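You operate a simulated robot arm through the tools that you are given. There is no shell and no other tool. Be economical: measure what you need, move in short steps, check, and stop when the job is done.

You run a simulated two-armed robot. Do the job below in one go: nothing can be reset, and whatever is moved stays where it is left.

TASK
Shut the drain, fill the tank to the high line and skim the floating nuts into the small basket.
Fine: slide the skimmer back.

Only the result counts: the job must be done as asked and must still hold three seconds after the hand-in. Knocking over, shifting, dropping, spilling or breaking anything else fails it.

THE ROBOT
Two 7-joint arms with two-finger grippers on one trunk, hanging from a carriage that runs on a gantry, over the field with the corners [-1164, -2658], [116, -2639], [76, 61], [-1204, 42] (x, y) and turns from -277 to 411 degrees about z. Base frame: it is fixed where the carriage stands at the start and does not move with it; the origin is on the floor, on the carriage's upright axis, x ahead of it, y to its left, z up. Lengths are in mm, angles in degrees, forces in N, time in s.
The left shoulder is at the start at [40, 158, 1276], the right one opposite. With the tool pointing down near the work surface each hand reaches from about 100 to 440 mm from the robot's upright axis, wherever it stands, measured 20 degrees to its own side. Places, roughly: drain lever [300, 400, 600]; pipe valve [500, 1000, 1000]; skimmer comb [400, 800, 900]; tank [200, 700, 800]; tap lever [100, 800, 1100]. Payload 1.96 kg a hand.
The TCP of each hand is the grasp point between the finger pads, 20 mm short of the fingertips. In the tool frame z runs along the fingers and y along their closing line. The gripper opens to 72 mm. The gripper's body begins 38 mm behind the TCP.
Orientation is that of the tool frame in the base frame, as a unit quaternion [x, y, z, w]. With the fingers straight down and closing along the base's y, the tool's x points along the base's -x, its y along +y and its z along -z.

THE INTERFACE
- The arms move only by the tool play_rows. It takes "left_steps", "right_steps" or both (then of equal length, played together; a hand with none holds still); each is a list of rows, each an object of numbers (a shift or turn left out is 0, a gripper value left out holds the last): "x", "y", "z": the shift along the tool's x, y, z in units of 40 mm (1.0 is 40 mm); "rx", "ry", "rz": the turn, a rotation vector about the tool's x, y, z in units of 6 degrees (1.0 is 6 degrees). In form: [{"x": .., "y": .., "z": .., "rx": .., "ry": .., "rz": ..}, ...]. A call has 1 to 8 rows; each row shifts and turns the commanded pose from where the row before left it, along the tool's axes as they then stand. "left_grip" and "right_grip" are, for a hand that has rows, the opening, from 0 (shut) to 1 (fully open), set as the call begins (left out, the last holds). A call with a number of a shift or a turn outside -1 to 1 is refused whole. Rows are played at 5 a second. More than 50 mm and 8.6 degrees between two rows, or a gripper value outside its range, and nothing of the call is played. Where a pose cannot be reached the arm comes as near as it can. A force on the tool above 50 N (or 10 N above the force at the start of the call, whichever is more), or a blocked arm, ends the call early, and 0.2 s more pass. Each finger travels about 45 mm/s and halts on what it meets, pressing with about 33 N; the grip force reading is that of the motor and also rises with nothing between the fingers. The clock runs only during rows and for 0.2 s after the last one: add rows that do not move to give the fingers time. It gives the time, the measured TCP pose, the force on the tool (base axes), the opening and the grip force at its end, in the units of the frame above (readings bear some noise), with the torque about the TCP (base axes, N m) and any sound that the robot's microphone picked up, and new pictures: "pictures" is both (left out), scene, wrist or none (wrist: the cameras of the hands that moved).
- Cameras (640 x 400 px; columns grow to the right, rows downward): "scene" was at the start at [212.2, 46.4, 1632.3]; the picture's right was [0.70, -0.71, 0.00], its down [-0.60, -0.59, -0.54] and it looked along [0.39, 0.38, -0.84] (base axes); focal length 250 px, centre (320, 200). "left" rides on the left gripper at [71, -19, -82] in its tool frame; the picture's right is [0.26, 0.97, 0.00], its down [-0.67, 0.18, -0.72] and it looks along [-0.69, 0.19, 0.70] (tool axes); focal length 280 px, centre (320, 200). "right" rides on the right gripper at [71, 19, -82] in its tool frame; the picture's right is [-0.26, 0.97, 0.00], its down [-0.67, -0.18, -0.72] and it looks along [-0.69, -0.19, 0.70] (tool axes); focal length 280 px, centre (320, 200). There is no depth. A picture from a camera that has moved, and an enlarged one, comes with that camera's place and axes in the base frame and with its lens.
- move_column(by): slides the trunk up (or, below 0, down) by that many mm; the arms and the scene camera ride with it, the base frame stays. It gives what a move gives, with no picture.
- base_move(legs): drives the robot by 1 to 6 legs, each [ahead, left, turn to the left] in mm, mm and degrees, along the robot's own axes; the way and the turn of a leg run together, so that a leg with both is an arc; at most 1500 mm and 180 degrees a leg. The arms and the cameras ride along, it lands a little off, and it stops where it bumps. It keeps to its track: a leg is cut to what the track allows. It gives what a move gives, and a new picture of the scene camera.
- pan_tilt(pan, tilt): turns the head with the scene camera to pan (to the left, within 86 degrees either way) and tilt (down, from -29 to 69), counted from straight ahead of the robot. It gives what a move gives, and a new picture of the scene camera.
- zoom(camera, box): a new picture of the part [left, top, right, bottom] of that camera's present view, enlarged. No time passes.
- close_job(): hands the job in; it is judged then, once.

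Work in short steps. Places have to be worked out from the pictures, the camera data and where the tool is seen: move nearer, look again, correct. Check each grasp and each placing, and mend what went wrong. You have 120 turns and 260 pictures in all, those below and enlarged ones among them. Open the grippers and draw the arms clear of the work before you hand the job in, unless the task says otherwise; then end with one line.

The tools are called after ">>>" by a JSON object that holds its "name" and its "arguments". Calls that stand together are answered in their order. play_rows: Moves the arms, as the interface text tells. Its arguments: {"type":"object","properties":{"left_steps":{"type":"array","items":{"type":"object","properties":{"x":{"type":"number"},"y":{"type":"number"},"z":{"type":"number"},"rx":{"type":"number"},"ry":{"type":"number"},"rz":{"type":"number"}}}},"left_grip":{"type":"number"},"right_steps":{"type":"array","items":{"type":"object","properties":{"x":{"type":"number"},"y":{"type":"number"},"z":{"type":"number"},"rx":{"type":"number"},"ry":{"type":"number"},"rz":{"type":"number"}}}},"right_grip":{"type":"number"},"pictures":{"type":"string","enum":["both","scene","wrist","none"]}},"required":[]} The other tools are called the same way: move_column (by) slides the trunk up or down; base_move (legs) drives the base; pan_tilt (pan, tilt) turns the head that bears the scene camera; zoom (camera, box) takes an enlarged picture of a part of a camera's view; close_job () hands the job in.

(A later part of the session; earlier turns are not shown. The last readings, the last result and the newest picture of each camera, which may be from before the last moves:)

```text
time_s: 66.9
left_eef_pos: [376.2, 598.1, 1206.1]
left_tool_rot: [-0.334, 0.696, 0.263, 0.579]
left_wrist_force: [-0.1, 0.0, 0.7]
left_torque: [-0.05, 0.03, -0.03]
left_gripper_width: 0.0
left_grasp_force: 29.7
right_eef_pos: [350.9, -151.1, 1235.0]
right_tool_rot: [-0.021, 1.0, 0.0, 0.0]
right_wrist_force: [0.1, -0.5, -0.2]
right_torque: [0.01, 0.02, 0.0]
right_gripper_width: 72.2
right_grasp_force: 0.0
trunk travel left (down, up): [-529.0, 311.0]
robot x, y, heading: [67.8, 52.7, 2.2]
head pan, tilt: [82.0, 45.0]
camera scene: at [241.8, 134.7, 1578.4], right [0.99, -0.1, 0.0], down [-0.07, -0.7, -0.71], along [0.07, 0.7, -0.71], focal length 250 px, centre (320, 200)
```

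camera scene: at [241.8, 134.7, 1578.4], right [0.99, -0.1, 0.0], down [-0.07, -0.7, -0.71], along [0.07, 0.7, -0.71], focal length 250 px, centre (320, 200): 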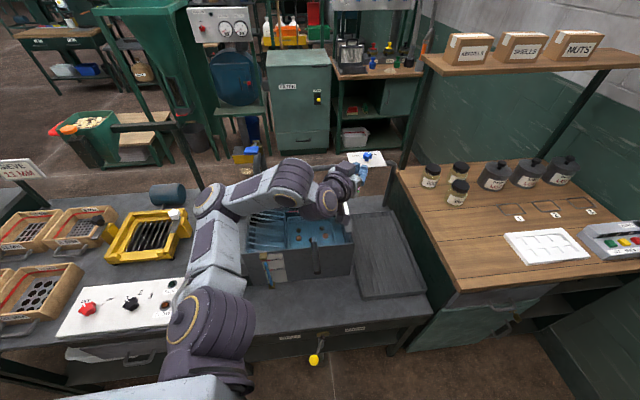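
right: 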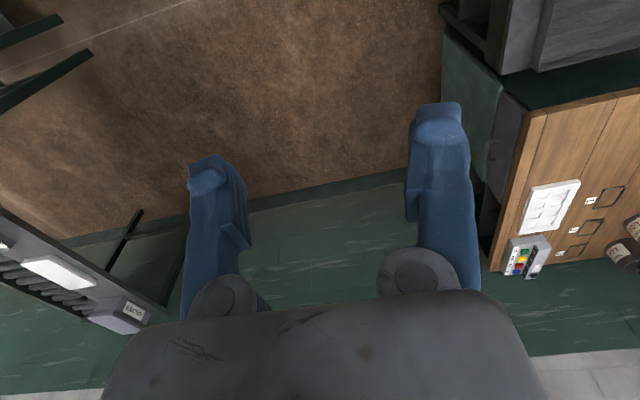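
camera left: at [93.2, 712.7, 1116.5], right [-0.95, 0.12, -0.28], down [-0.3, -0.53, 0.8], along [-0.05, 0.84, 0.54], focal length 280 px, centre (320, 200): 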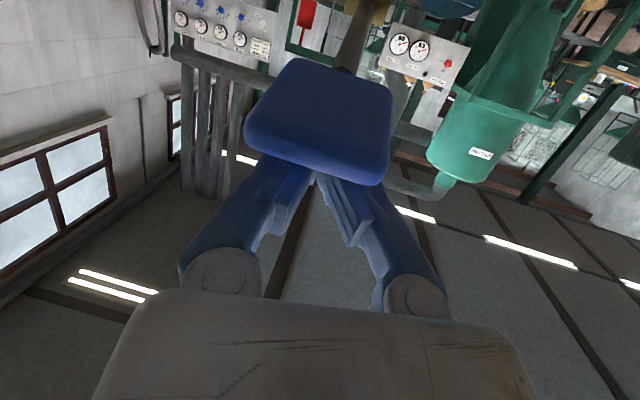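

The hand is at (376,598,1206). I yaw it toward +y and pitch it down ~36°, staying high.

>>> {"name": "play_rows", "arguments": {"left_steps": [{"rx": -1}, {"rx": -1}, {"rx": -1}, {"rx": -1}, {"rx": -1}, {"rx": -1}], "left_grip": 0.75, "pictures": "none"}}

>>> {"name": "play_rows", "arguments": {"left_steps": [{"ry": 1}, {"ry": 1}, {"ry": 1}, {"ry": 1}, {"ry": 1}, {"ry": 1}], "pictures": "both"}}

```text
time_s: 68.3
left_eef_pos: [325.2, 729.4, 1172.8]
left_tool_rot: [-0.489, 0.594, 0.447, 0.457]
left_wrist_force: [-0.1, 0.0, 0.6]
left_torque: [-0.01, -0.02, 0.0]
left_gripper_width: 53.7
left_grasp_force: 0.1
left hand out of reach, approached as far as the arm can: row 1, 2, 3, 4, 5, 6
right_eef_pos: [351.6, -150.8, 1234.5]
right_tool_rot: [-0.02, 1.0, 0.0, 0.0]
right_wrist_force: [0.1, -0.2, 0.7]
right_torque: [0.0, 0.01, -0.01]
right_gripper_width: 72.1
right_grasp_force: 0.2
trunk travel left (down, up): [-529.0, 311.0]
robot x, y, heading: [72.2, 48.1, 2.4]
head pan, tilt: [82.0, 45.0]
```

```text
time_s: 69.7
left_eef_pos: [316.6, 794.0, 1137.1]
left_tool_rot: [-0.603, 0.706, 0.274, 0.251]
left_wrist_force: [0.5, 0.0, 0.6]
left_torque: [-0.03, 0.02, 0.0]
left_gripper_width: 54.1
left_grasp_force: 0.0
left hand out of reach, approached as far as the arm can: row 1, 2, 3, 4, 5, 6
right_eef_pos: [351.7, -151.3, 1235.0]
right_tool_rot: [-0.02, 1.0, -0.001, 0.0]
right_wrist_force: [0.2, 0.5, 0.2]
right_torque: [-0.01, -0.01, 0.0]
right_gripper_width: 71.8
right_grasp_force: 0.1
trunk travel left (down, up): [-529.0, 311.0]
robot x, y, heading: [70.2, 51.8, 2.2]
head pan, tilt: [82.0, 45.0]
camera scene: at [241.8, 134.8, 1578.4], right [1.0, -0.1, 0.0], down [-0.07, -0.7, -0.71], along [0.07, 0.7, -0.71], focal length 250 px, centre (320, 200)
camera left: at [323.5, 683.9, 1145.2], right [-0.99, -0.07, -0.1], down [-0.1, 0.01, 0.99], along [-0.07, 1.0, -0.02], focal length 280 px, centre (320, 200)
```

scene: 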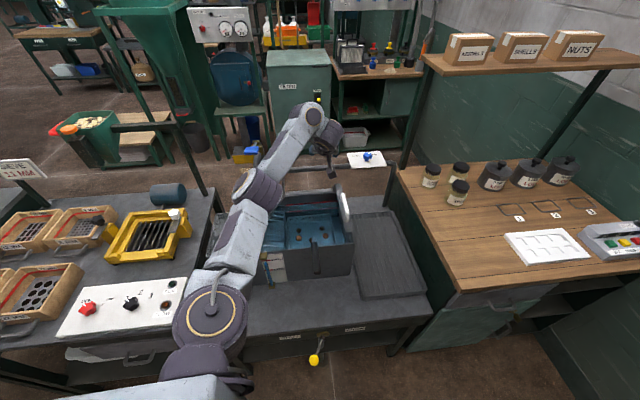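
left: 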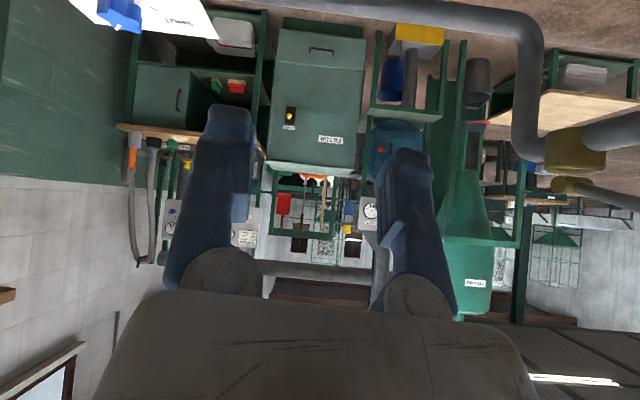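

The arm drifted out to (316,794,1137) since the pose couldn't be held. I test with a null row how the commanded pose stands.

>>> {"name": "play_rows", "arguments": {"left_steps": [{}], "pictures": "none"}}

```text
time_s: 70.1
left_eef_pos: [316.8, 794.0, 1136.3]
left_tool_rot: [-0.604, 0.705, 0.274, 0.251]
left_wrist_force: [0.2, 0.3, 0.4]
left_torque: [0.01, 0.0, 0.05]
left_gripper_width: 54.2
left_grasp_force: 0.0
right_eef_pos: [350.6, -151.1, 1234.9]
right_tool_rot: [-0.02, 1.0, 0.0, 0.0]
right_wrist_force: [0.3, 0.1, -0.3]
right_torque: [0.02, 0.01, 0.01]
right_gripper_width: 72.0
right_grasp_force: 0.1
trunk travel left (down, up): [-529.0, 311.0]
robot x, y, heading: [69.8, 51.1, 2.2]
head pan, tilt: [82.0, 45.0]
```

Commanded equals measured. I move the hand to above the handle: Δ(75,−59,−16).

>>> {"name": "play_rows", "arguments": {"left_steps": [{"x": 0.35, "y": -0.69, "z": -0.23}, {"x": 0.35, "y": -0.69, "z": -0.23}, {"x": 0.35, "y": -0.69, "z": -0.23}], "pictures": "both"}}

```text
time_s: 70.9
left_eef_pos: [402.5, 745.9, 1119.2]
left_tool_rot: [-0.603, 0.706, 0.273, 0.25]
left_wrist_force: [-0.2, -0.1, 0.4]
left_torque: [0.01, 0.0, 0.01]
left_gripper_width: 54.1
left_grasp_force: 0.0
left hand out of reach, approached as far as the arm can: row 1, 2
right_eef_pos: [351.7, -152.7, 1234.6]
right_tool_rot: [-0.02, 1.0, 0.0, 0.0]
right_wrist_force: [-0.2, 0.2, -0.2]
right_torque: [0.0, -0.02, -0.04]
right_gripper_width: 72.1
right_grasp_force: 0.1
trunk travel left (down, up): [-529.0, 311.0]
robot x, y, heading: [71.7, 52.9, 2.2]
head pan, tilt: [82.0, 45.0]
camera scene: at [241.8, 134.6, 1578.4], right [1.0, -0.1, 0.0], down [-0.07, -0.7, -0.71], along [0.07, 0.7, -0.71], focal length 250 px, centre (320, 200)
camera left: at [408.9, 635.8, 1128.1], right [-0.99, -0.07, -0.1], down [-0.1, 0.01, 0.99], along [-0.07, 1.0, -0.02], focal length 280 px, centre (320, 200)
```

scene: 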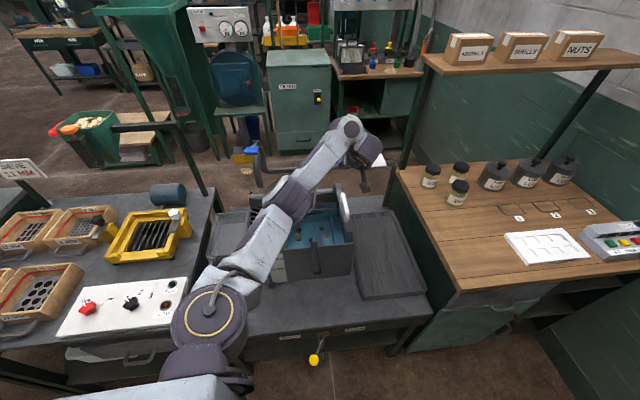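
left: 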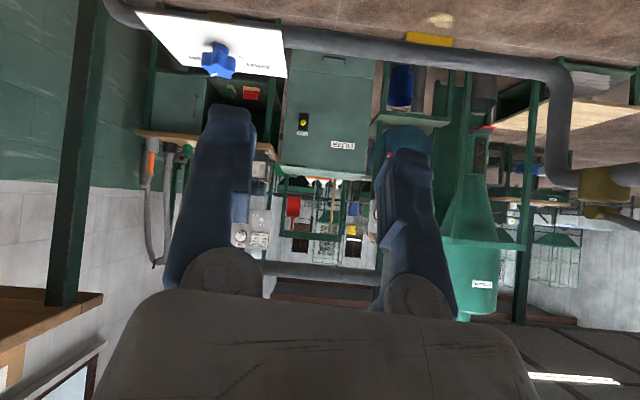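

Hand is over the handle area at z 1119. I lower the trunk 130 mm and zoom to relate fingers and handle.

>>> {"name": "move_column", "arguments": {"by": -130}}

>>> {"name": "zoom", "arguments": {"camera": "scene", "box": [250, 60, 450, 200]}}

>>> {"name": "zoom", "arguments": {"camera": "left", "box": [0, 0, 640, 400]}}

```text
time_s: 72.5
left_eef_pos: [401.8, 746.6, 990.3]
left_tool_rot: [-0.603, 0.706, 0.274, 0.25]
left_wrist_force: [0.5, 0.2, -0.1]
left_torque: [-0.02, 0.0, -0.02]
left_gripper_width: 54.1
left_grasp_force: 0.1
right_eef_pos: [352.3, -150.3, 1105.7]
right_tool_rot: [-0.02, 1.0, 0.0, -0.001]
right_wrist_force: [-0.3, 0.4, 0.0]
right_torque: [-0.01, 0.03, 0.02]
right_gripper_width: 71.9
right_grasp_force: 0.1
trunk travel left (down, up): [-399.0, 441.0]
robot x, y, heading: [72.2, 46.6, 2.4]
head pan, tilt: [82.0, 45.0]
```

```text
2.86 times, centred on (350, 130) of scene
camera zoom: at [241.8, 134.7, 1448.4], right [1.0, -0.1, 0.0], down [-0.07, -0.7, -0.71], along [0.07, 0.7, -0.71], focal length 713 px, centre (234, 400)
```

zoom: 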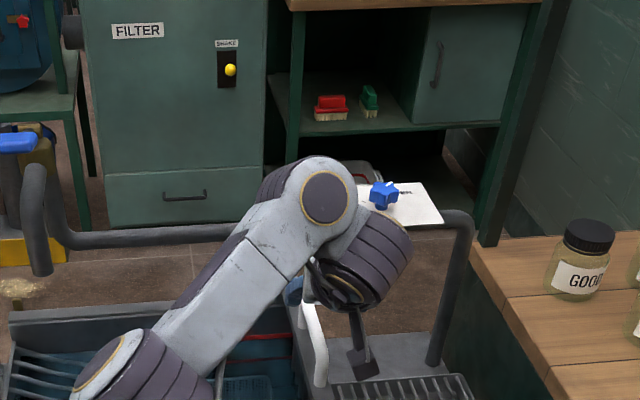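

```text
1.00 times, centred on (320, 200) of left (not enlarged: the box is as wide or as high as the picture)
camera zoom: at [408.5, 636.2, 998.2], right [-0.99, -0.07, -0.1], down [-0.1, 0.01, 0.99], along [-0.07, 1.0, -0.02], focal length 280 px, centre (320, 200)
```

zoom: 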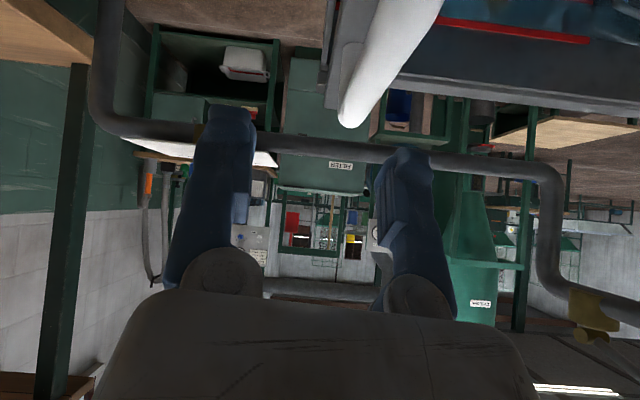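

The bar is at x≈387, z≈945, between y≈704 and 775; fingers straddle it. I centre and go down 48 mm.

>>> {"name": "play_rows", "arguments": {"left_steps": [{"x": 0.35, "y": 0.2, "z": 0.2}, {"x": 0.35, "z": 0.26}, {"x": 0.3, "z": 0.26}], "pictures": "both"}}

>>> {"name": "zoom", "arguments": {"camera": "scene", "box": [250, 80, 450, 220]}}

```text
time_s: 73.3
left_eef_pos: [391.8, 744.4, 942.1]
left_tool_rot: [-0.604, 0.705, 0.274, 0.251]
left_wrist_force: [-0.7, 0.9, 1.2]
left_torque: [0.02, 0.01, -0.02]
left_gripper_width: 54.3
left_grasp_force: 0.1
left hand out of reach, approached as far as the arm can: row 1
right_eef_pos: [351.6, -151.1, 1105.2]
right_tool_rot: [-0.02, 1.0, 0.0, 0.001]
right_wrist_force: [0.1, 0.6, 0.2]
right_torque: [0.0, 0.01, 0.01]
right_gripper_width: 72.0
right_grasp_force: 0.1
trunk travel left (down, up): [-399.0, 441.0]
robot x, y, heading: [66.1, 50.6, 2.4]
head pan, tilt: [82.0, 45.0]
camera scene: at [241.6, 134.7, 1448.4], right [1.0, -0.1, 0.0], down [-0.07, -0.7, -0.71], along [0.07, 0.7, -0.71], focal length 250 px, centre (320, 200)
camera left: at [398.5, 634.1, 949.9], right [-0.99, -0.07, -0.1], down [-0.1, 0.01, 0.99], along [-0.07, 1.0, -0.02], focal length 280 px, centre (320, 200)
```

scene: 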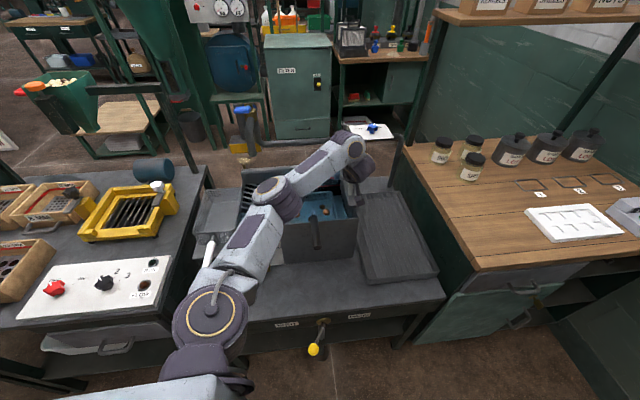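
left: 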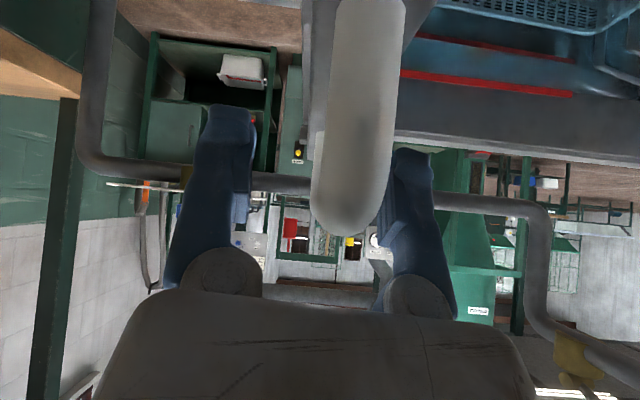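

```text
2.86 times, centred on (350, 150) of scene
camera zoom: at [241.6, 134.7, 1448.4], right [1.0, -0.1, 0.0], down [-0.07, -0.7, -0.71], along [0.07, 0.7, -0.71], focal length 713 px, centre (234, 343)
```

zoom: 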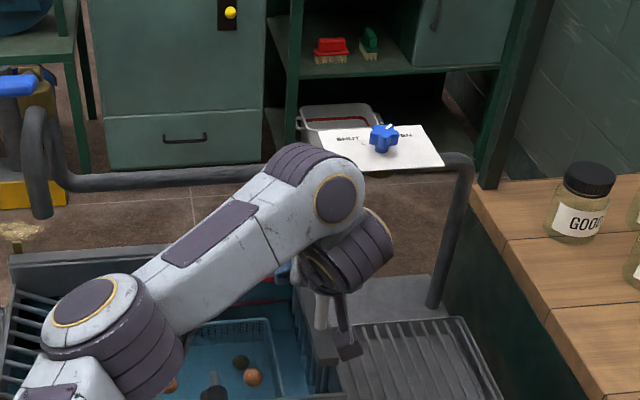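

The bar sits between the fingers with almost no force. I begin sliding left in small rows and watch for drift.

>>> {"name": "play_rows", "arguments": {"left_steps": [{"x": 0.07, "y": 0.49}, {"x": 0.07, "y": 0.49}, {"x": 0.07, "y": 0.49}], "pictures": "both"}}

```text
time_s: 74.1
left_eef_pos: [337.5, 745.5, 943.1]
left_tool_rot: [-0.604, 0.705, 0.275, 0.251]
left_wrist_force: [-0.3, -0.2, 0.8]
left_torque: [0.02, 0.05, 0.01]
left_gripper_width: 53.9
left_grasp_force: 0.1
left hand out of reach, approached as far as the arm can: row 3
right_eef_pos: [351.3, -150.5, 1105.1]
right_tool_rot: [-0.02, 1.0, 0.0, 0.0]
right_wrist_force: [0.5, -0.3, 1.0]
right_torque: [-0.01, -0.01, 0.01]
right_gripper_width: 71.9
right_grasp_force: 0.0
trunk travel left (down, up): [-399.0, 441.0]
robot x, y, heading: [69.8, 50.8, 2.2]
head pan, tilt: [82.0, 45.0]
camera scene: at [241.7, 134.8, 1448.3], right [1.0, -0.1, 0.0], down [-0.07, -0.7, -0.71], along [0.07, 0.7, -0.71], focal length 250 px, centre (320, 200)
camera left: at [344.1, 635.8, 951.0], right [-0.99, -0.07, -0.1], down [-0.1, 0.01, 0.99], along [-0.07, 1.0, -0.02], focal length 280 px, centre (320, 200)
```

scene: 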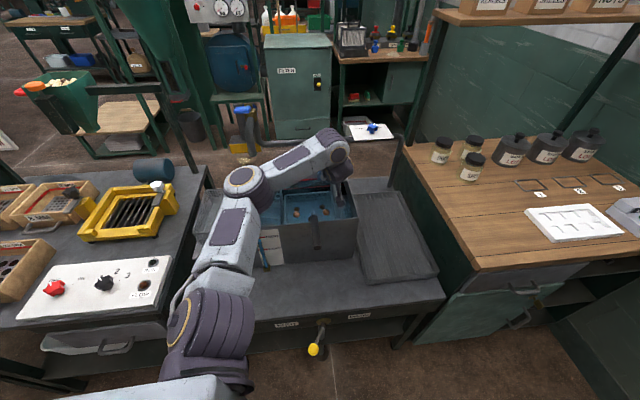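
left: 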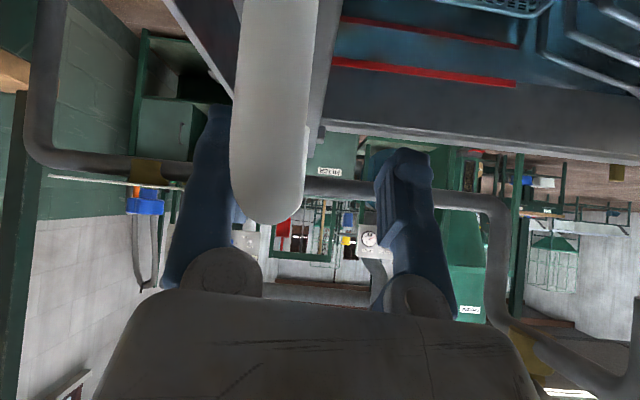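

The handle is now pushed by the right finger and y/z hold well. I continue sliding left.

>>> {"name": "play_rows", "arguments": {"left_steps": [{"x": 0.07, "y": 0.49}, {"x": 0.07, "y": 0.49}, {"x": 0.07, "y": 0.49}, {"x": 0.07, "y": 0.49}], "pictures": "scene"}}

>>> {"name": "zoom", "arguments": {"camera": "scene", "box": [180, 120, 380, 280]}}

```text
time_s: 74.9
left_eef_pos: [315.4, 754.9, 933.4]
left_tool_rot: [-0.606, 0.708, 0.259, 0.256]
left_wrist_force: [0.0, 1.3, 17.8]
left_torque: [-0.73, -0.35, 0.02]
left_gripper_width: 53.3
left_grasp_force: 0.0
left hand out of reach, approached as far as the arm can: row 1, 2, 3, 4
right_eef_pos: [351.2, -148.8, 1104.9]
right_tool_rot: [-0.021, 1.0, 0.001, 0.0]
right_wrist_force: [-0.4, 0.6, -1.1]
right_torque: [-0.03, 0.01, -0.04]
right_gripper_width: 72.1
right_grasp_force: 0.0
trunk travel left (down, up): [-399.0, 441.0]
robot x, y, heading: [72.0, 47.3, 2.4]
head pan, tilt: [82.0, 45.0]
stopped in row 4 (left hand): the force on the tool passed its limit at 58 N (the readings are from after the stop); the commanded pose is now the measured one
camera scene: at [242.0, 135.9, 1448.8], right [0.99, -0.1, 0.0], down [-0.07, -0.7, -0.71], along [0.07, 0.7, -0.71], focal length 250 px, centre (320, 200)
```

scene: 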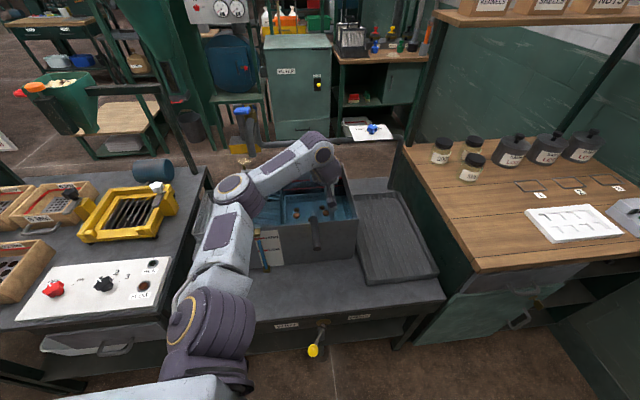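

```text
2.50 times, centred on (280, 200) of scene
camera zoom: at [242.0, 135.9, 1448.8], right [0.99, -0.1, 0.0], down [-0.07, -0.7, -0.71], along [0.07, 0.7, -0.71], focal length 624 px, centre (420, 200)
```

zoom: 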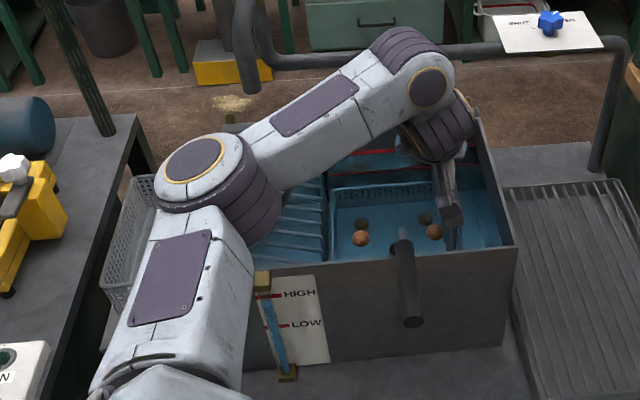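

The arm's folding limit made it sag and press on the bar (18 N). I relieve it upward, then I'll slide using the base, which carries the arm rigidly.

>>> {"name": "play_rows", "arguments": {"left_steps": [{"x": -0.07, "y": -0.25, "z": -0.31}, {}], "left_grip": 0.6, "pictures": "wrist"}}

```text
time_s: 75.5
left_eef_pos: [318.5, 747.7, 936.6]
left_tool_rot: [-0.607, 0.707, 0.26, 0.253]
left_wrist_force: [-0.1, -0.2, -0.9]
left_torque: [0.01, 0.01, -0.01]
left_gripper_width: 43.4
left_grasp_force: 0.1
left hand out of reach, approached as far as the arm can: row 1
right_eef_pos: [350.5, -150.7, 1105.2]
right_tool_rot: [-0.02, 1.0, -0.001, 0.0]
right_wrist_force: [-0.8, 0.5, 0.1]
right_torque: [0.0, 0.01, -0.01]
right_gripper_width: 71.9
right_grasp_force: 0.0
trunk travel left (down, up): [-399.0, 441.0]
robot x, y, heading: [71.4, 48.8, 2.1]
head pan, tilt: [82.0, 45.0]
camera left: at [324.4, 638.4, 947.4], right [-0.99, -0.07, -0.12], down [-0.12, 0.03, 0.99], along [-0.06, 1.0, -0.04], focal length 280 px, centre (320, 200)
```

left: 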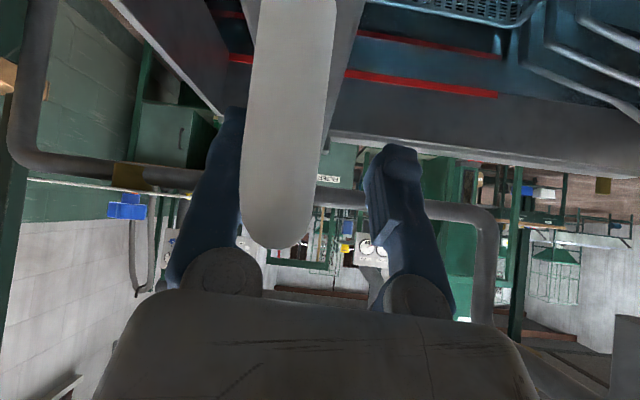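

Clear of the bar's top now. I raise the trunk 6 mm and slide 60 mm with the base.

>>> {"name": "move_column", "arguments": {"by": 6}}

>>> {"name": "base_move", "arguments": {"legs": [[-60, 1.4, 0]]}}

>>> {"name": "zoom", "arguments": {"camera": "scene", "box": [180, 120, 380, 280]}}

```text
time_s: 76.1
left_eef_pos: [318.1, 749.2, 942.5]
left_tool_rot: [-0.606, 0.708, 0.259, 0.253]
left_wrist_force: [-0.1, 0.0, 0.2]
left_torque: [0.04, 0.0, -0.03]
left_gripper_width: 43.0
left_grasp_force: 0.0
right_eef_pos: [350.6, -150.2, 1110.9]
right_tool_rot: [-0.02, 1.0, 0.0, 0.001]
right_wrist_force: [0.3, 0.6, -0.3]
right_torque: [0.02, 0.0, 0.03]
right_gripper_width: 72.0
right_grasp_force: 0.0
trunk travel left (down, up): [-405.0, 435.0]
robot x, y, heading: [72.4, 48.6, 2.6]
head pan, tilt: [82.0, 45.0]
```

```text
time_s: 77.0
left_eef_pos: [259.1, 747.6, 943.0]
left_tool_rot: [-0.607, 0.708, 0.26, 0.252]
left_wrist_force: [-0.6, -0.8, -1.1]
left_torque: [-0.01, 0.0, -0.04]
left_gripper_width: 43.2
left_grasp_force: 0.1
right_eef_pos: [291.8, -151.8, 1111.6]
right_tool_rot: [-0.02, 1.0, 0.0, 0.0]
right_wrist_force: [0.2, -0.5, 0.0]
right_torque: [-0.02, -0.02, 0.01]
right_gripper_width: 71.8
right_grasp_force: 0.0
trunk travel left (down, up): [-405.0, 435.0]
robot x, y, heading: [11.6, 49.6, 2.2]
head pan, tilt: [82.0, 45.0]
camera scene: at [182.5, 133.5, 1454.2], right [0.99, -0.1, 0.0], down [-0.07, -0.7, -0.71], along [0.07, 0.7, -0.71], focal length 250 px, centre (320, 200)
```

scene: 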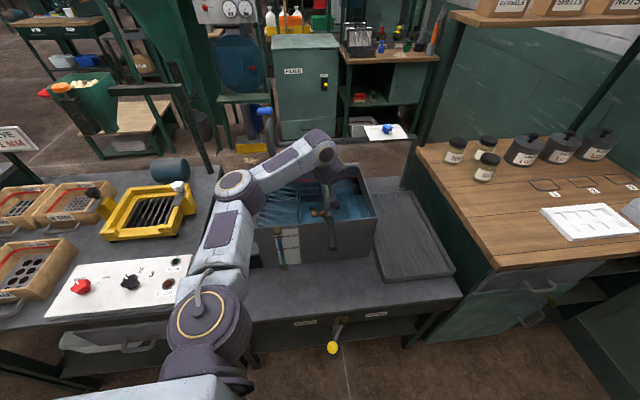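

```text
2.50 times, centred on (280, 200) of scene
camera zoom: at [182.5, 133.5, 1454.2], right [0.99, -0.1, 0.0], down [-0.07, -0.7, -0.71], along [0.07, 0.7, -0.71], focal length 624 px, centre (420, 200)
```

zoom: 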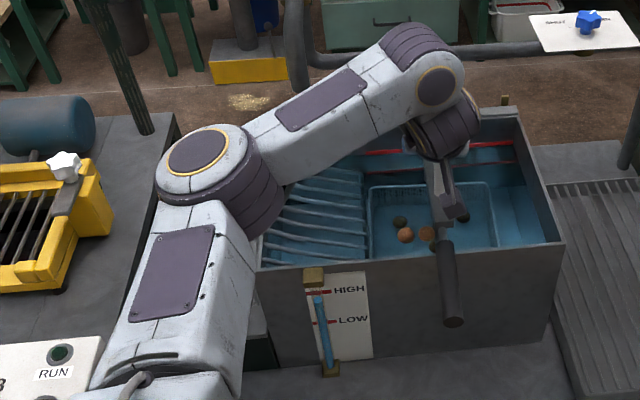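

It slides smoothly and drives the two pale nuts left. Another 70 mm.

>>> {"name": "base_move", "arguments": {"legs": [[-70, 1.6, 0]]}}

>>> {"name": "zoom", "arguments": {"camera": "scene", "box": [180, 120, 380, 280]}}

>>> {"name": "zoom", "arguments": {"camera": "left", "box": [0, 0, 640, 400]}}

```text
time_s: 78.0
left_eef_pos: [189.2, 746.6, 942.8]
left_tool_rot: [-0.607, 0.707, 0.261, 0.252]
left_wrist_force: [0.6, -0.2, 0.3]
left_torque: [0.01, -0.04, -0.01]
left_gripper_width: 43.4
left_grasp_force: 0.0
right_eef_pos: [223.8, -153.2, 1110.4]
right_tool_rot: [-0.02, 1.0, 0.0, 0.0]
right_wrist_force: [-0.5, 0.3, -0.6]
right_torque: [0.0, -0.03, -0.01]
right_gripper_width: 71.8
right_grasp_force: 0.1
trunk travel left (down, up): [-405.0, 435.0]
robot x, y, heading: [-51.0, 47.8, 2.5]
head pan, tilt: [82.0, 45.0]
camera scene: at [113.2, 132.4, 1454.2], right [1.0, -0.1, 0.0], down [-0.07, -0.7, -0.71], along [0.07, 0.7, -0.71], focal length 250 px, centre (320, 200)
```

scene: 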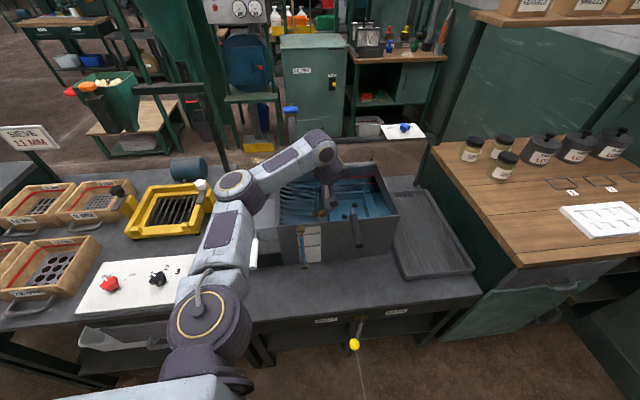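

```text
2.50 times, centred on (280, 200) of scene
camera zoom: at [113.2, 132.4, 1454.2], right [1.0, -0.1, 0.0], down [-0.07, -0.7, -0.71], along [0.07, 0.7, -0.71], focal length 624 px, centre (420, 200)
```

zoom: 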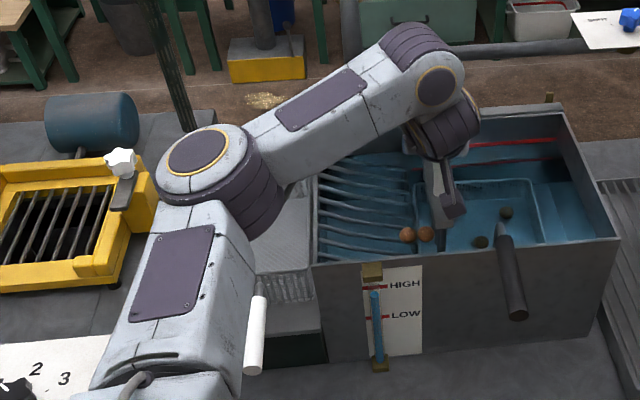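

```text
1.00 times, centred on (320, 200) of left (not enlarged: the box is as wide or as high as the picture)
camera zoom: at [195.1, 636.6, 953.2], right [-0.99, -0.07, -0.12], down [-0.12, 0.03, 0.99], along [-0.06, 1.0, -0.04], focal length 280 px, centre (320, 200)
```

zoom: 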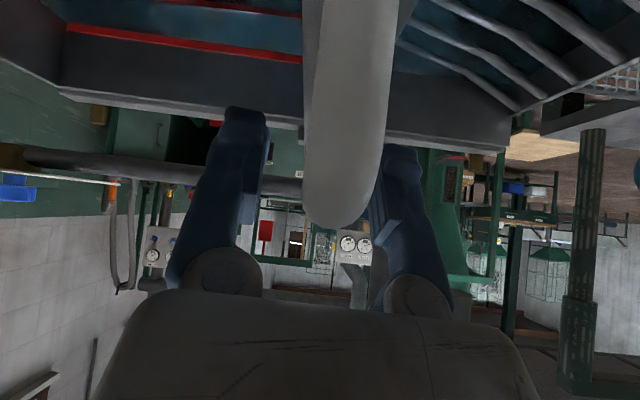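

Nuts are at the foot of the slats. Another 60 mm.

>>> {"name": "base_move", "arguments": {"legs": [[-60, 1.4, 0]]}}

>>> {"name": "zoom", "arguments": {"camera": "scene", "box": [220, 120, 420, 280]}}

>>> {"name": "zoom", "arguments": {"camera": "left", "box": [0, 0, 640, 400]}}

```text
time_s: 79.0
left_eef_pos: [127.0, 746.2, 943.3]
left_tool_rot: [-0.608, 0.707, 0.26, 0.252]
left_wrist_force: [-1.9, -0.3, -0.1]
left_torque: [0.01, -0.02, -0.05]
left_gripper_width: 43.0
left_grasp_force: 0.0
right_eef_pos: [162.7, -152.7, 1111.2]
right_tool_rot: [-0.021, 1.0, 0.0, 0.0]
right_wrist_force: [-0.5, -0.1, 0.2]
right_torque: [0.0, -0.02, -0.01]
right_gripper_width: 72.1
right_grasp_force: 0.0
trunk travel left (down, up): [-405.0, 435.0]
robot x, y, heading: [-116.0, 47.9, 2.4]
head pan, tilt: [82.0, 45.0]
camera scene: at [52.6, 131.6, 1454.2], right [1.0, -0.1, 0.0], down [-0.07, -0.7, -0.71], along [0.07, 0.7, -0.71], focal length 250 px, centre (320, 200)
```

scene: 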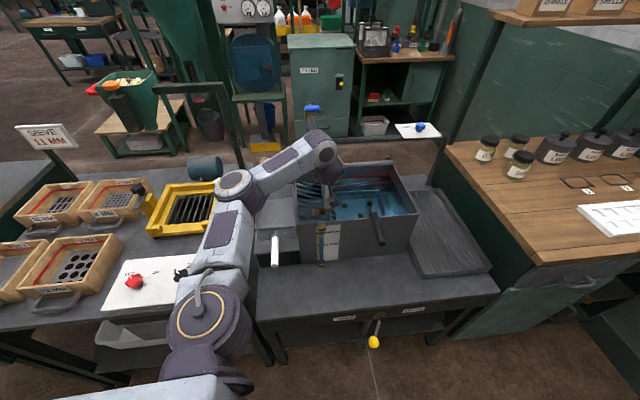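

```text
2.50 times, centred on (320, 200) of scene
camera zoom: at [52.6, 131.6, 1454.2], right [1.0, -0.1, 0.0], down [-0.07, -0.7, -0.71], along [0.07, 0.7, -0.71], focal length 624 px, centre (320, 200)
```

zoom: 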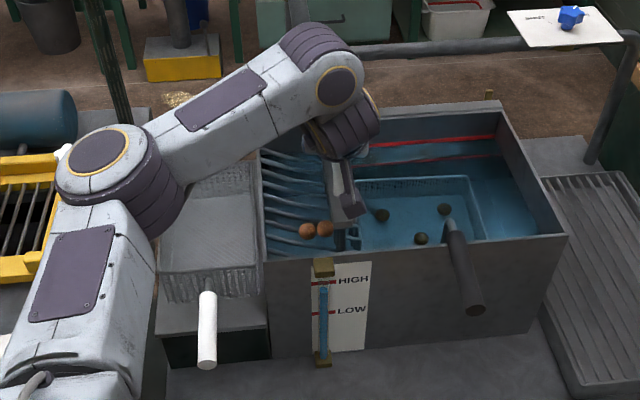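

```text
1.00 times, centred on (320, 200) of left (not enlarged: the box is as wide or as high as the picture)
camera zoom: at [133.7, 635.9, 953.2], right [-0.99, -0.07, -0.12], down [-0.12, 0.03, 0.99], along [-0.06, 1.0, -0.04], focal length 280 px, centre (320, 200)
```

zoom: 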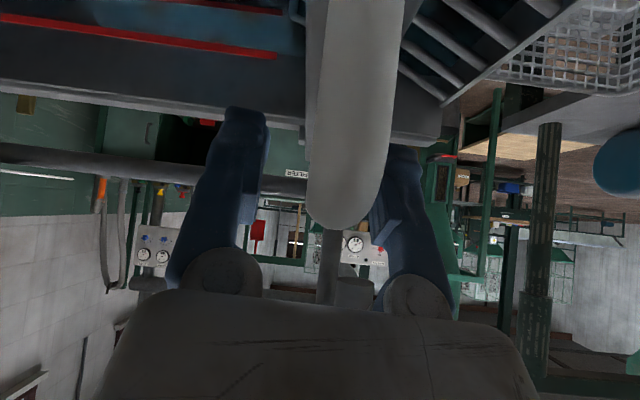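

Nuts ride on the slats, pushed by the comb. Continue 45 mm.

>>> {"name": "base_move", "arguments": {"legs": [[-45, 1.0, 0]]}}

>>> {"name": "zoom", "arguments": {"camera": "scene", "box": [220, 120, 420, 280]}}

>>> {"name": "zoom", "arguments": {"camera": "left", "box": [0, 0, 640, 400]}}

```text
time_s: 79.9
left_eef_pos: [83.3, 744.4, 942.5]
left_tool_rot: [-0.607, 0.708, 0.26, 0.252]
left_wrist_force: [0.0, 0.6, 0.4]
left_torque: [0.02, -0.01, -0.06]
left_gripper_width: 43.2
left_grasp_force: 0.1
right_eef_pos: [116.5, -153.9, 1111.6]
right_tool_rot: [-0.02, 1.0, 0.0, 0.0]
right_wrist_force: [-0.4, 0.1, 0.1]
right_torque: [0.03, -0.01, 0.04]
right_gripper_width: 71.8
right_grasp_force: 0.1
trunk travel left (down, up): [-405.0, 435.0]
robot x, y, heading: [-159.8, 45.8, 2.2]
head pan, tilt: [82.0, 45.0]
camera scene: at [7.7, 130.6, 1454.2], right [1.0, -0.1, 0.0], down [-0.07, -0.7, -0.71], along [0.07, 0.7, -0.71], focal length 250 px, centre (320, 200)
```

scene: 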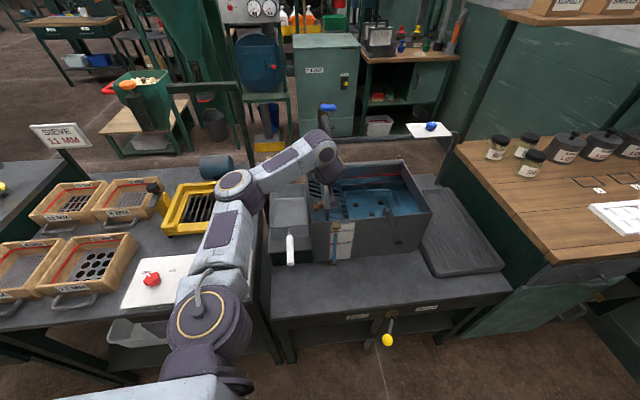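

```text
2.50 times, centred on (320, 200) of scene
camera zoom: at [7.7, 130.6, 1454.2], right [1.0, -0.1, 0.0], down [-0.07, -0.7, -0.71], along [0.07, 0.7, -0.71], focal length 624 px, centre (320, 200)
```

zoom: 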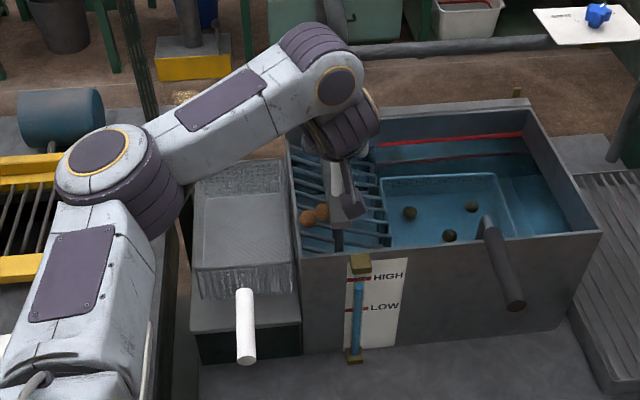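

```text
1.00 times, centred on (320, 200) of left (not enlarged: the box is as wide or as high as the picture)
camera zoom: at [89.0, 634.9, 953.1], right [-0.99, -0.07, -0.12], down [-0.12, 0.03, 0.99], along [-0.06, 1.0, -0.04], focal length 280 px, centre (320, 200)
```

zoom: 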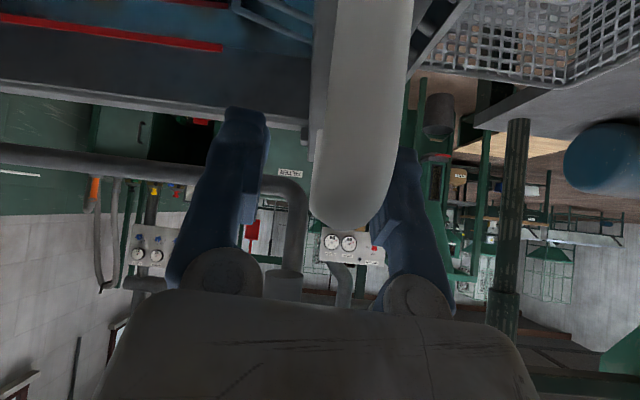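

Nuts are close to the left rim. Another 25 mm.

>>> {"name": "base_move", "arguments": {"legs": [[-25, 0.6, 0]]}}

>>> {"name": "zoom", "arguments": {"camera": "scene", "box": [260, 150, 380, 246]}}

```text
time_s: 80.7
left_eef_pos: [58.1, 744.5, 942.1]
left_tool_rot: [-0.607, 0.708, 0.26, 0.253]
left_wrist_force: [-0.6, 0.4, -0.5]
left_torque: [-0.01, -0.02, -0.04]
left_gripper_width: 43.2
left_grasp_force: 0.1
right_eef_pos: [90.9, -155.6, 1110.9]
right_tool_rot: [-0.02, 1.0, -0.001, 0.001]
right_wrist_force: [-0.9, -0.1, -0.4]
right_torque: [0.0, -0.02, 0.04]
right_gripper_width: 72.0
right_grasp_force: 0.2
trunk travel left (down, up): [-405.0, 435.0]
robot x, y, heading: [-188.4, 45.8, 2.5]
head pan, tilt: [82.0, 45.0]
camera scene: at [-17.2, 130.2, 1454.3], right [1.0, -0.1, 0.0], down [-0.07, -0.7, -0.71], along [0.07, 0.7, -0.71], focal length 250 px, centre (320, 200)
```

scene: 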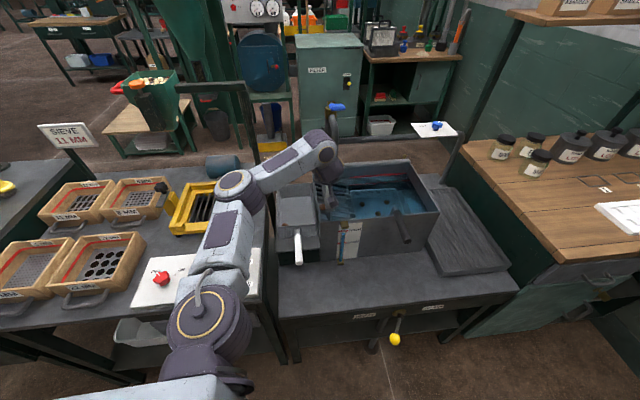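

```text
4.17 times, centred on (320, 198) of scene
camera zoom: at [-17.2, 130.2, 1454.3], right [1.0, -0.1, 0.0], down [-0.07, -0.7, -0.71], along [0.07, 0.7, -0.71], focal length 1040 px, centre (320, 208)
```

zoom: 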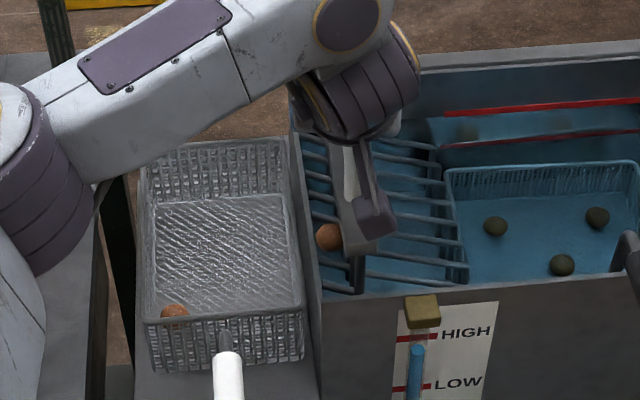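

One nut has dropped into the small basket; the other is at the rim. Another 18 mm.

>>> {"name": "base_move", "arguments": {"legs": [[-18, 0.4, 0]]}}

>>> {"name": "zoom", "arguments": {"camera": "scene", "box": [260, 150, 380, 246]}}

```text
time_s: 81.5
left_eef_pos: [40.1, 743.4, 942.1]
left_tool_rot: [-0.607, 0.708, 0.26, 0.253]
left_wrist_force: [-0.4, 0.7, 0.0]
left_torque: [-0.01, -0.02, -0.03]
left_gripper_width: 43.3
left_grasp_force: 0.1
right_eef_pos: [75.0, -155.8, 1110.4]
right_tool_rot: [-0.019, 1.0, 0.0, 0.0]
right_wrist_force: [0.5, -0.3, 0.0]
right_torque: [-0.01, -0.01, -0.01]
right_gripper_width: 71.8
right_grasp_force: 0.1
trunk travel left (down, up): [-405.0, 435.0]
robot x, y, heading: [-206.4, 44.3, 2.3]
head pan, tilt: [82.0, 45.0]
camera scene: at [-35.1, 129.8, 1454.3], right [1.0, -0.1, 0.0], down [-0.07, -0.7, -0.71], along [0.07, 0.7, -0.71], focal length 250 px, centre (320, 200)
```

scene: 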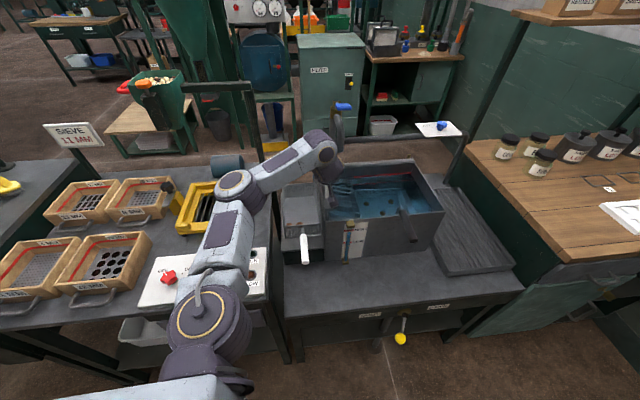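

```text
4.17 times, centred on (320, 198) of scene
camera zoom: at [-35.1, 129.8, 1454.3], right [1.0, -0.1, 0.0], down [-0.07, -0.7, -0.71], along [0.07, 0.7, -0.71], focal length 1040 px, centre (320, 208)
```

zoom: 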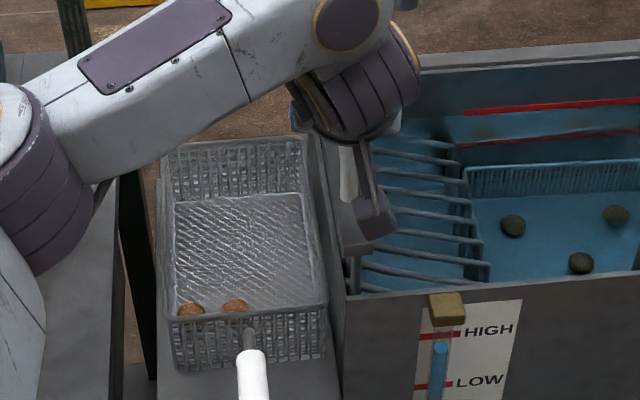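

Both floating nuts are in the small basket. Now I slide the skimmer back to the right with the base.

>>> {"name": "base_move", "arguments": {"legs": [[90, -2.2, 0], [90, -2.2, 0]]}}

>>> {"name": "zoom", "arguments": {"camera": "left", "box": [0, 0, 640, 400]}}

```text
time_s: 83.3
left_eef_pos: [219.7, 747.5, 943.3]
left_tool_rot: [-0.607, 0.707, 0.26, 0.253]
left_wrist_force: [-0.5, -0.3, 1.2]
left_torque: [0.03, -0.01, -0.02]
left_gripper_width: 43.4
left_grasp_force: 0.0
right_eef_pos: [256.2, -151.7, 1110.8]
right_tool_rot: [-0.022, 1.0, 0.0, -0.001]
right_wrist_force: [-0.1, -1.4, 0.2]
right_torque: [-0.02, 0.03, 0.0]
right_gripper_width: 72.1
right_grasp_force: 0.1
trunk travel left (down, up): [-405.0, 435.0]
robot x, y, heading: [-27.6, 47.0, 2.5]
head pan, tilt: [82.0, 45.0]
camera scene: at [145.1, 133.3, 1454.5], right [1.0, -0.1, 0.0], down [-0.07, -0.7, -0.71], along [0.07, 0.7, -0.71], focal length 250 px, centre (320, 200)
```

scene: 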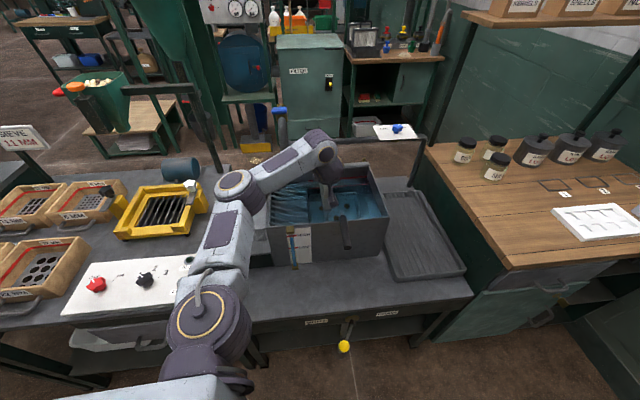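

```text
1.00 times, centred on (320, 200) of left (not enlarged: the box is as wide or as high as the picture)
camera zoom: at [226.1, 637.9, 953.5], right [-0.99, -0.07, -0.12], down [-0.12, 0.03, 0.99], along [-0.07, 1.0, -0.04], focal length 280 px, centre (320, 200)
```

zoom: 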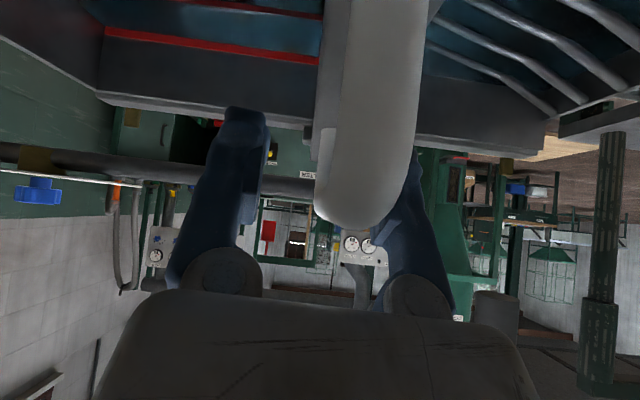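

The comb follows. I drive another 100 mm.

>>> {"name": "base_move", "arguments": {"legs": [[100, -2.4, 0]]}}

>>> {"name": "play_rows", "arguments": {"left_steps": [{"x": -0.07, "y": -0.49}, {"x": -0.07, "y": -0.49}], "pictures": "wrist"}}

```text
time_s: 84.4
left_eef_pos: [316.5, 749.6, 943.5]
left_tool_rot: [-0.608, 0.706, 0.26, 0.252]
left_wrist_force: [0.3, -0.4, -1.3]
left_torque: [0.05, 0.02, -0.01]
left_gripper_width: 43.5
left_grasp_force: 0.0
right_eef_pos: [352.0, -150.2, 1111.1]
right_tool_rot: [-0.021, 1.0, -0.001, 0.0]
right_wrist_force: [-0.1, 0.3, 0.7]
right_torque: [0.02, 0.03, -0.01]
right_gripper_width: 71.9
right_grasp_force: 0.0
trunk travel left (down, up): [-405.0, 435.0]
robot x, y, heading: [69.8, 48.1, 2.6]
head pan, tilt: [82.0, 45.0]
camera scene: at [241.7, 135.2, 1454.5], right [1.0, -0.1, 0.0], down [-0.07, -0.7, -0.71], along [0.07, 0.7, -0.71], focal length 250 px, centre (320, 200)
```

scene: 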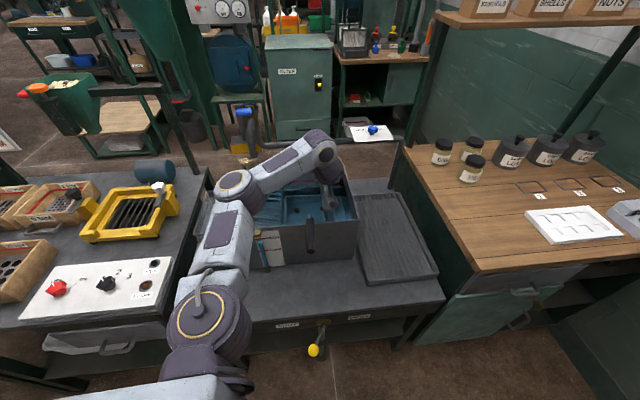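

```text
time_s: 85.0
left_eef_pos: [355.4, 747.8, 943.8]
left_tool_rot: [-0.608, 0.706, 0.26, 0.252]
left_wrist_force: [0.7, 0.4, 0.7]
left_torque: [0.01, 0.0, -0.02]
left_gripper_width: 43.2
left_grasp_force: 0.1
right_eef_pos: [352.1, -150.8, 1110.5]
right_tool_rot: [-0.022, 1.0, 0.0, 0.0]
right_wrist_force: [-0.1, -0.9, 0.0]
right_torque: [-0.03, 0.01, -0.02]
right_gripper_width: 71.7
right_grasp_force: 0.0
trunk travel left (down, up): [-405.0, 435.0]
robot x, y, heading: [71.3, 47.4, 2.5]
head pan, tilt: [82.0, 45.0]
camera left: at [360.8, 638.6, 954.5], right [-0.99, -0.07, -0.12], down [-0.12, 0.03, 0.99], along [-0.07, 1.0, -0.04], focal length 280 px, centre (320, 200)
```

left: 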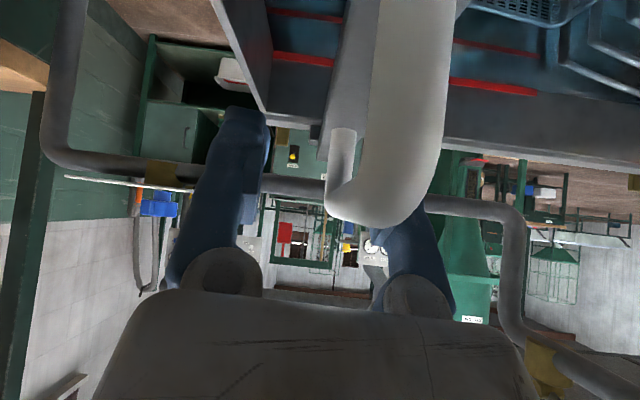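

The left finger pushes the bar to the right; I continue to the end stop.

>>> {"name": "play_rows", "arguments": {"left_steps": [{"x": -0.06, "y": -0.4}, {"x": -0.06, "y": -0.4}, {"x": -0.06, "y": -0.37}], "pictures": "wrist"}}

>>> {"name": "zoom", "arguments": {"camera": "scene", "box": [250, 120, 450, 260]}}

```text
time_s: 85.8
left_eef_pos: [401.2, 746.8, 947.0]
left_tool_rot: [-0.608, 0.706, 0.26, 0.252]
left_wrist_force: [-1.0, -1.2, -0.6]
left_torque: [0.0, 0.0, 0.01]
left_gripper_width: 43.9
left_grasp_force: 0.3
right_eef_pos: [352.6, -149.8, 1110.3]
right_tool_rot: [-0.022, 1.0, 0.0, 0.0]
right_wrist_force: [-0.5, 0.5, 0.3]
right_torque: [0.01, -0.03, -0.01]
right_gripper_width: 72.2
right_grasp_force: 0.0
trunk travel left (down, up): [-405.0, 435.0]
robot x, y, heading: [71.2, 50.0, 2.3]
head pan, tilt: [82.0, 45.0]
camera left: at [407.9, 638.1, 957.3], right [-0.99, -0.07, -0.12], down [-0.12, 0.03, 0.99], along [-0.07, 1.0, -0.04], focal length 280 px, centre (320, 200)
```

left: 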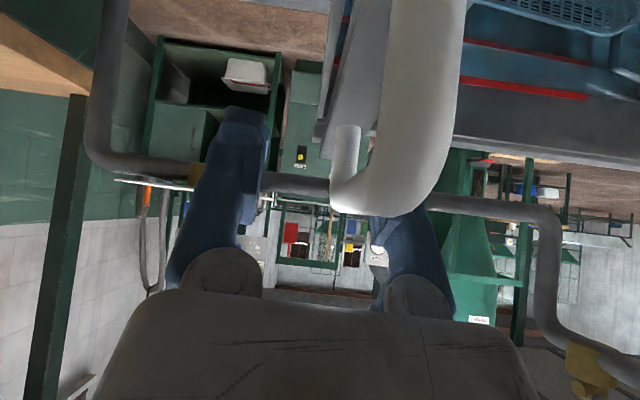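

```text
2.86 times, centred on (350, 190) of scene
camera zoom: at [241.0, 135.2, 1454.4], right [1.0, -0.1, 0.0], down [-0.07, -0.7, -0.71], along [0.07, 0.7, -0.71], focal length 713 px, centre (234, 229)
```

zoom: 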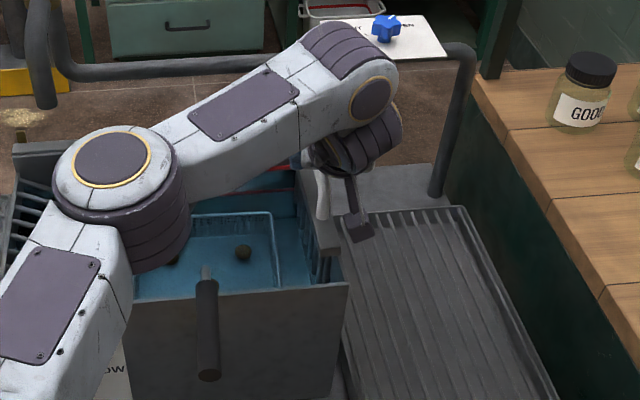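

By comparison with the earlier view, the bar is about where it began. I nudge 10 mm more to feel the end stop.

>>> {"name": "play_rows", "arguments": {"left_steps": [{"x": -0.02, "y": -0.13}, {"x": -0.02, "y": -0.13}], "pictures": "wrist"}}

```text
time_s: 86.4
left_eef_pos: [407.2, 748.8, 946.5]
left_tool_rot: [-0.609, 0.706, 0.262, 0.25]
left_wrist_force: [-20.0, -3.7, 5.7]
left_torque: [-0.19, 0.04, 0.32]
left_gripper_width: 54.0
left_grasp_force: 8.1
right_eef_pos: [348.0, -149.2, 1110.3]
right_tool_rot: [-0.022, 1.0, 0.001, -0.002]
right_wrist_force: [-0.3, 0.2, 0.4]
right_torque: [-0.01, -0.01, 0.02]
right_gripper_width: 72.0
right_grasp_force: 0.2
trunk travel left (down, up): [-405.0, 435.0]
robot x, y, heading: [71.0, 50.3, 2.6]
head pan, tilt: [82.0, 45.0]
camera left: at [413.0, 638.6, 956.2], right [-0.99, -0.07, -0.11], down [-0.11, 0.03, 0.99], along [-0.07, 1.0, -0.04], focal length 280 px, centre (320, 200)
```

left: 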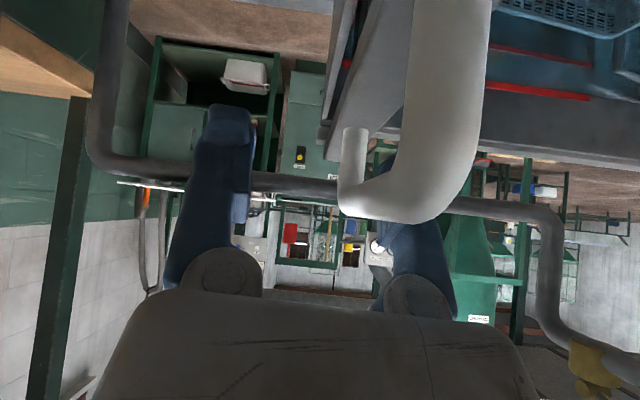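

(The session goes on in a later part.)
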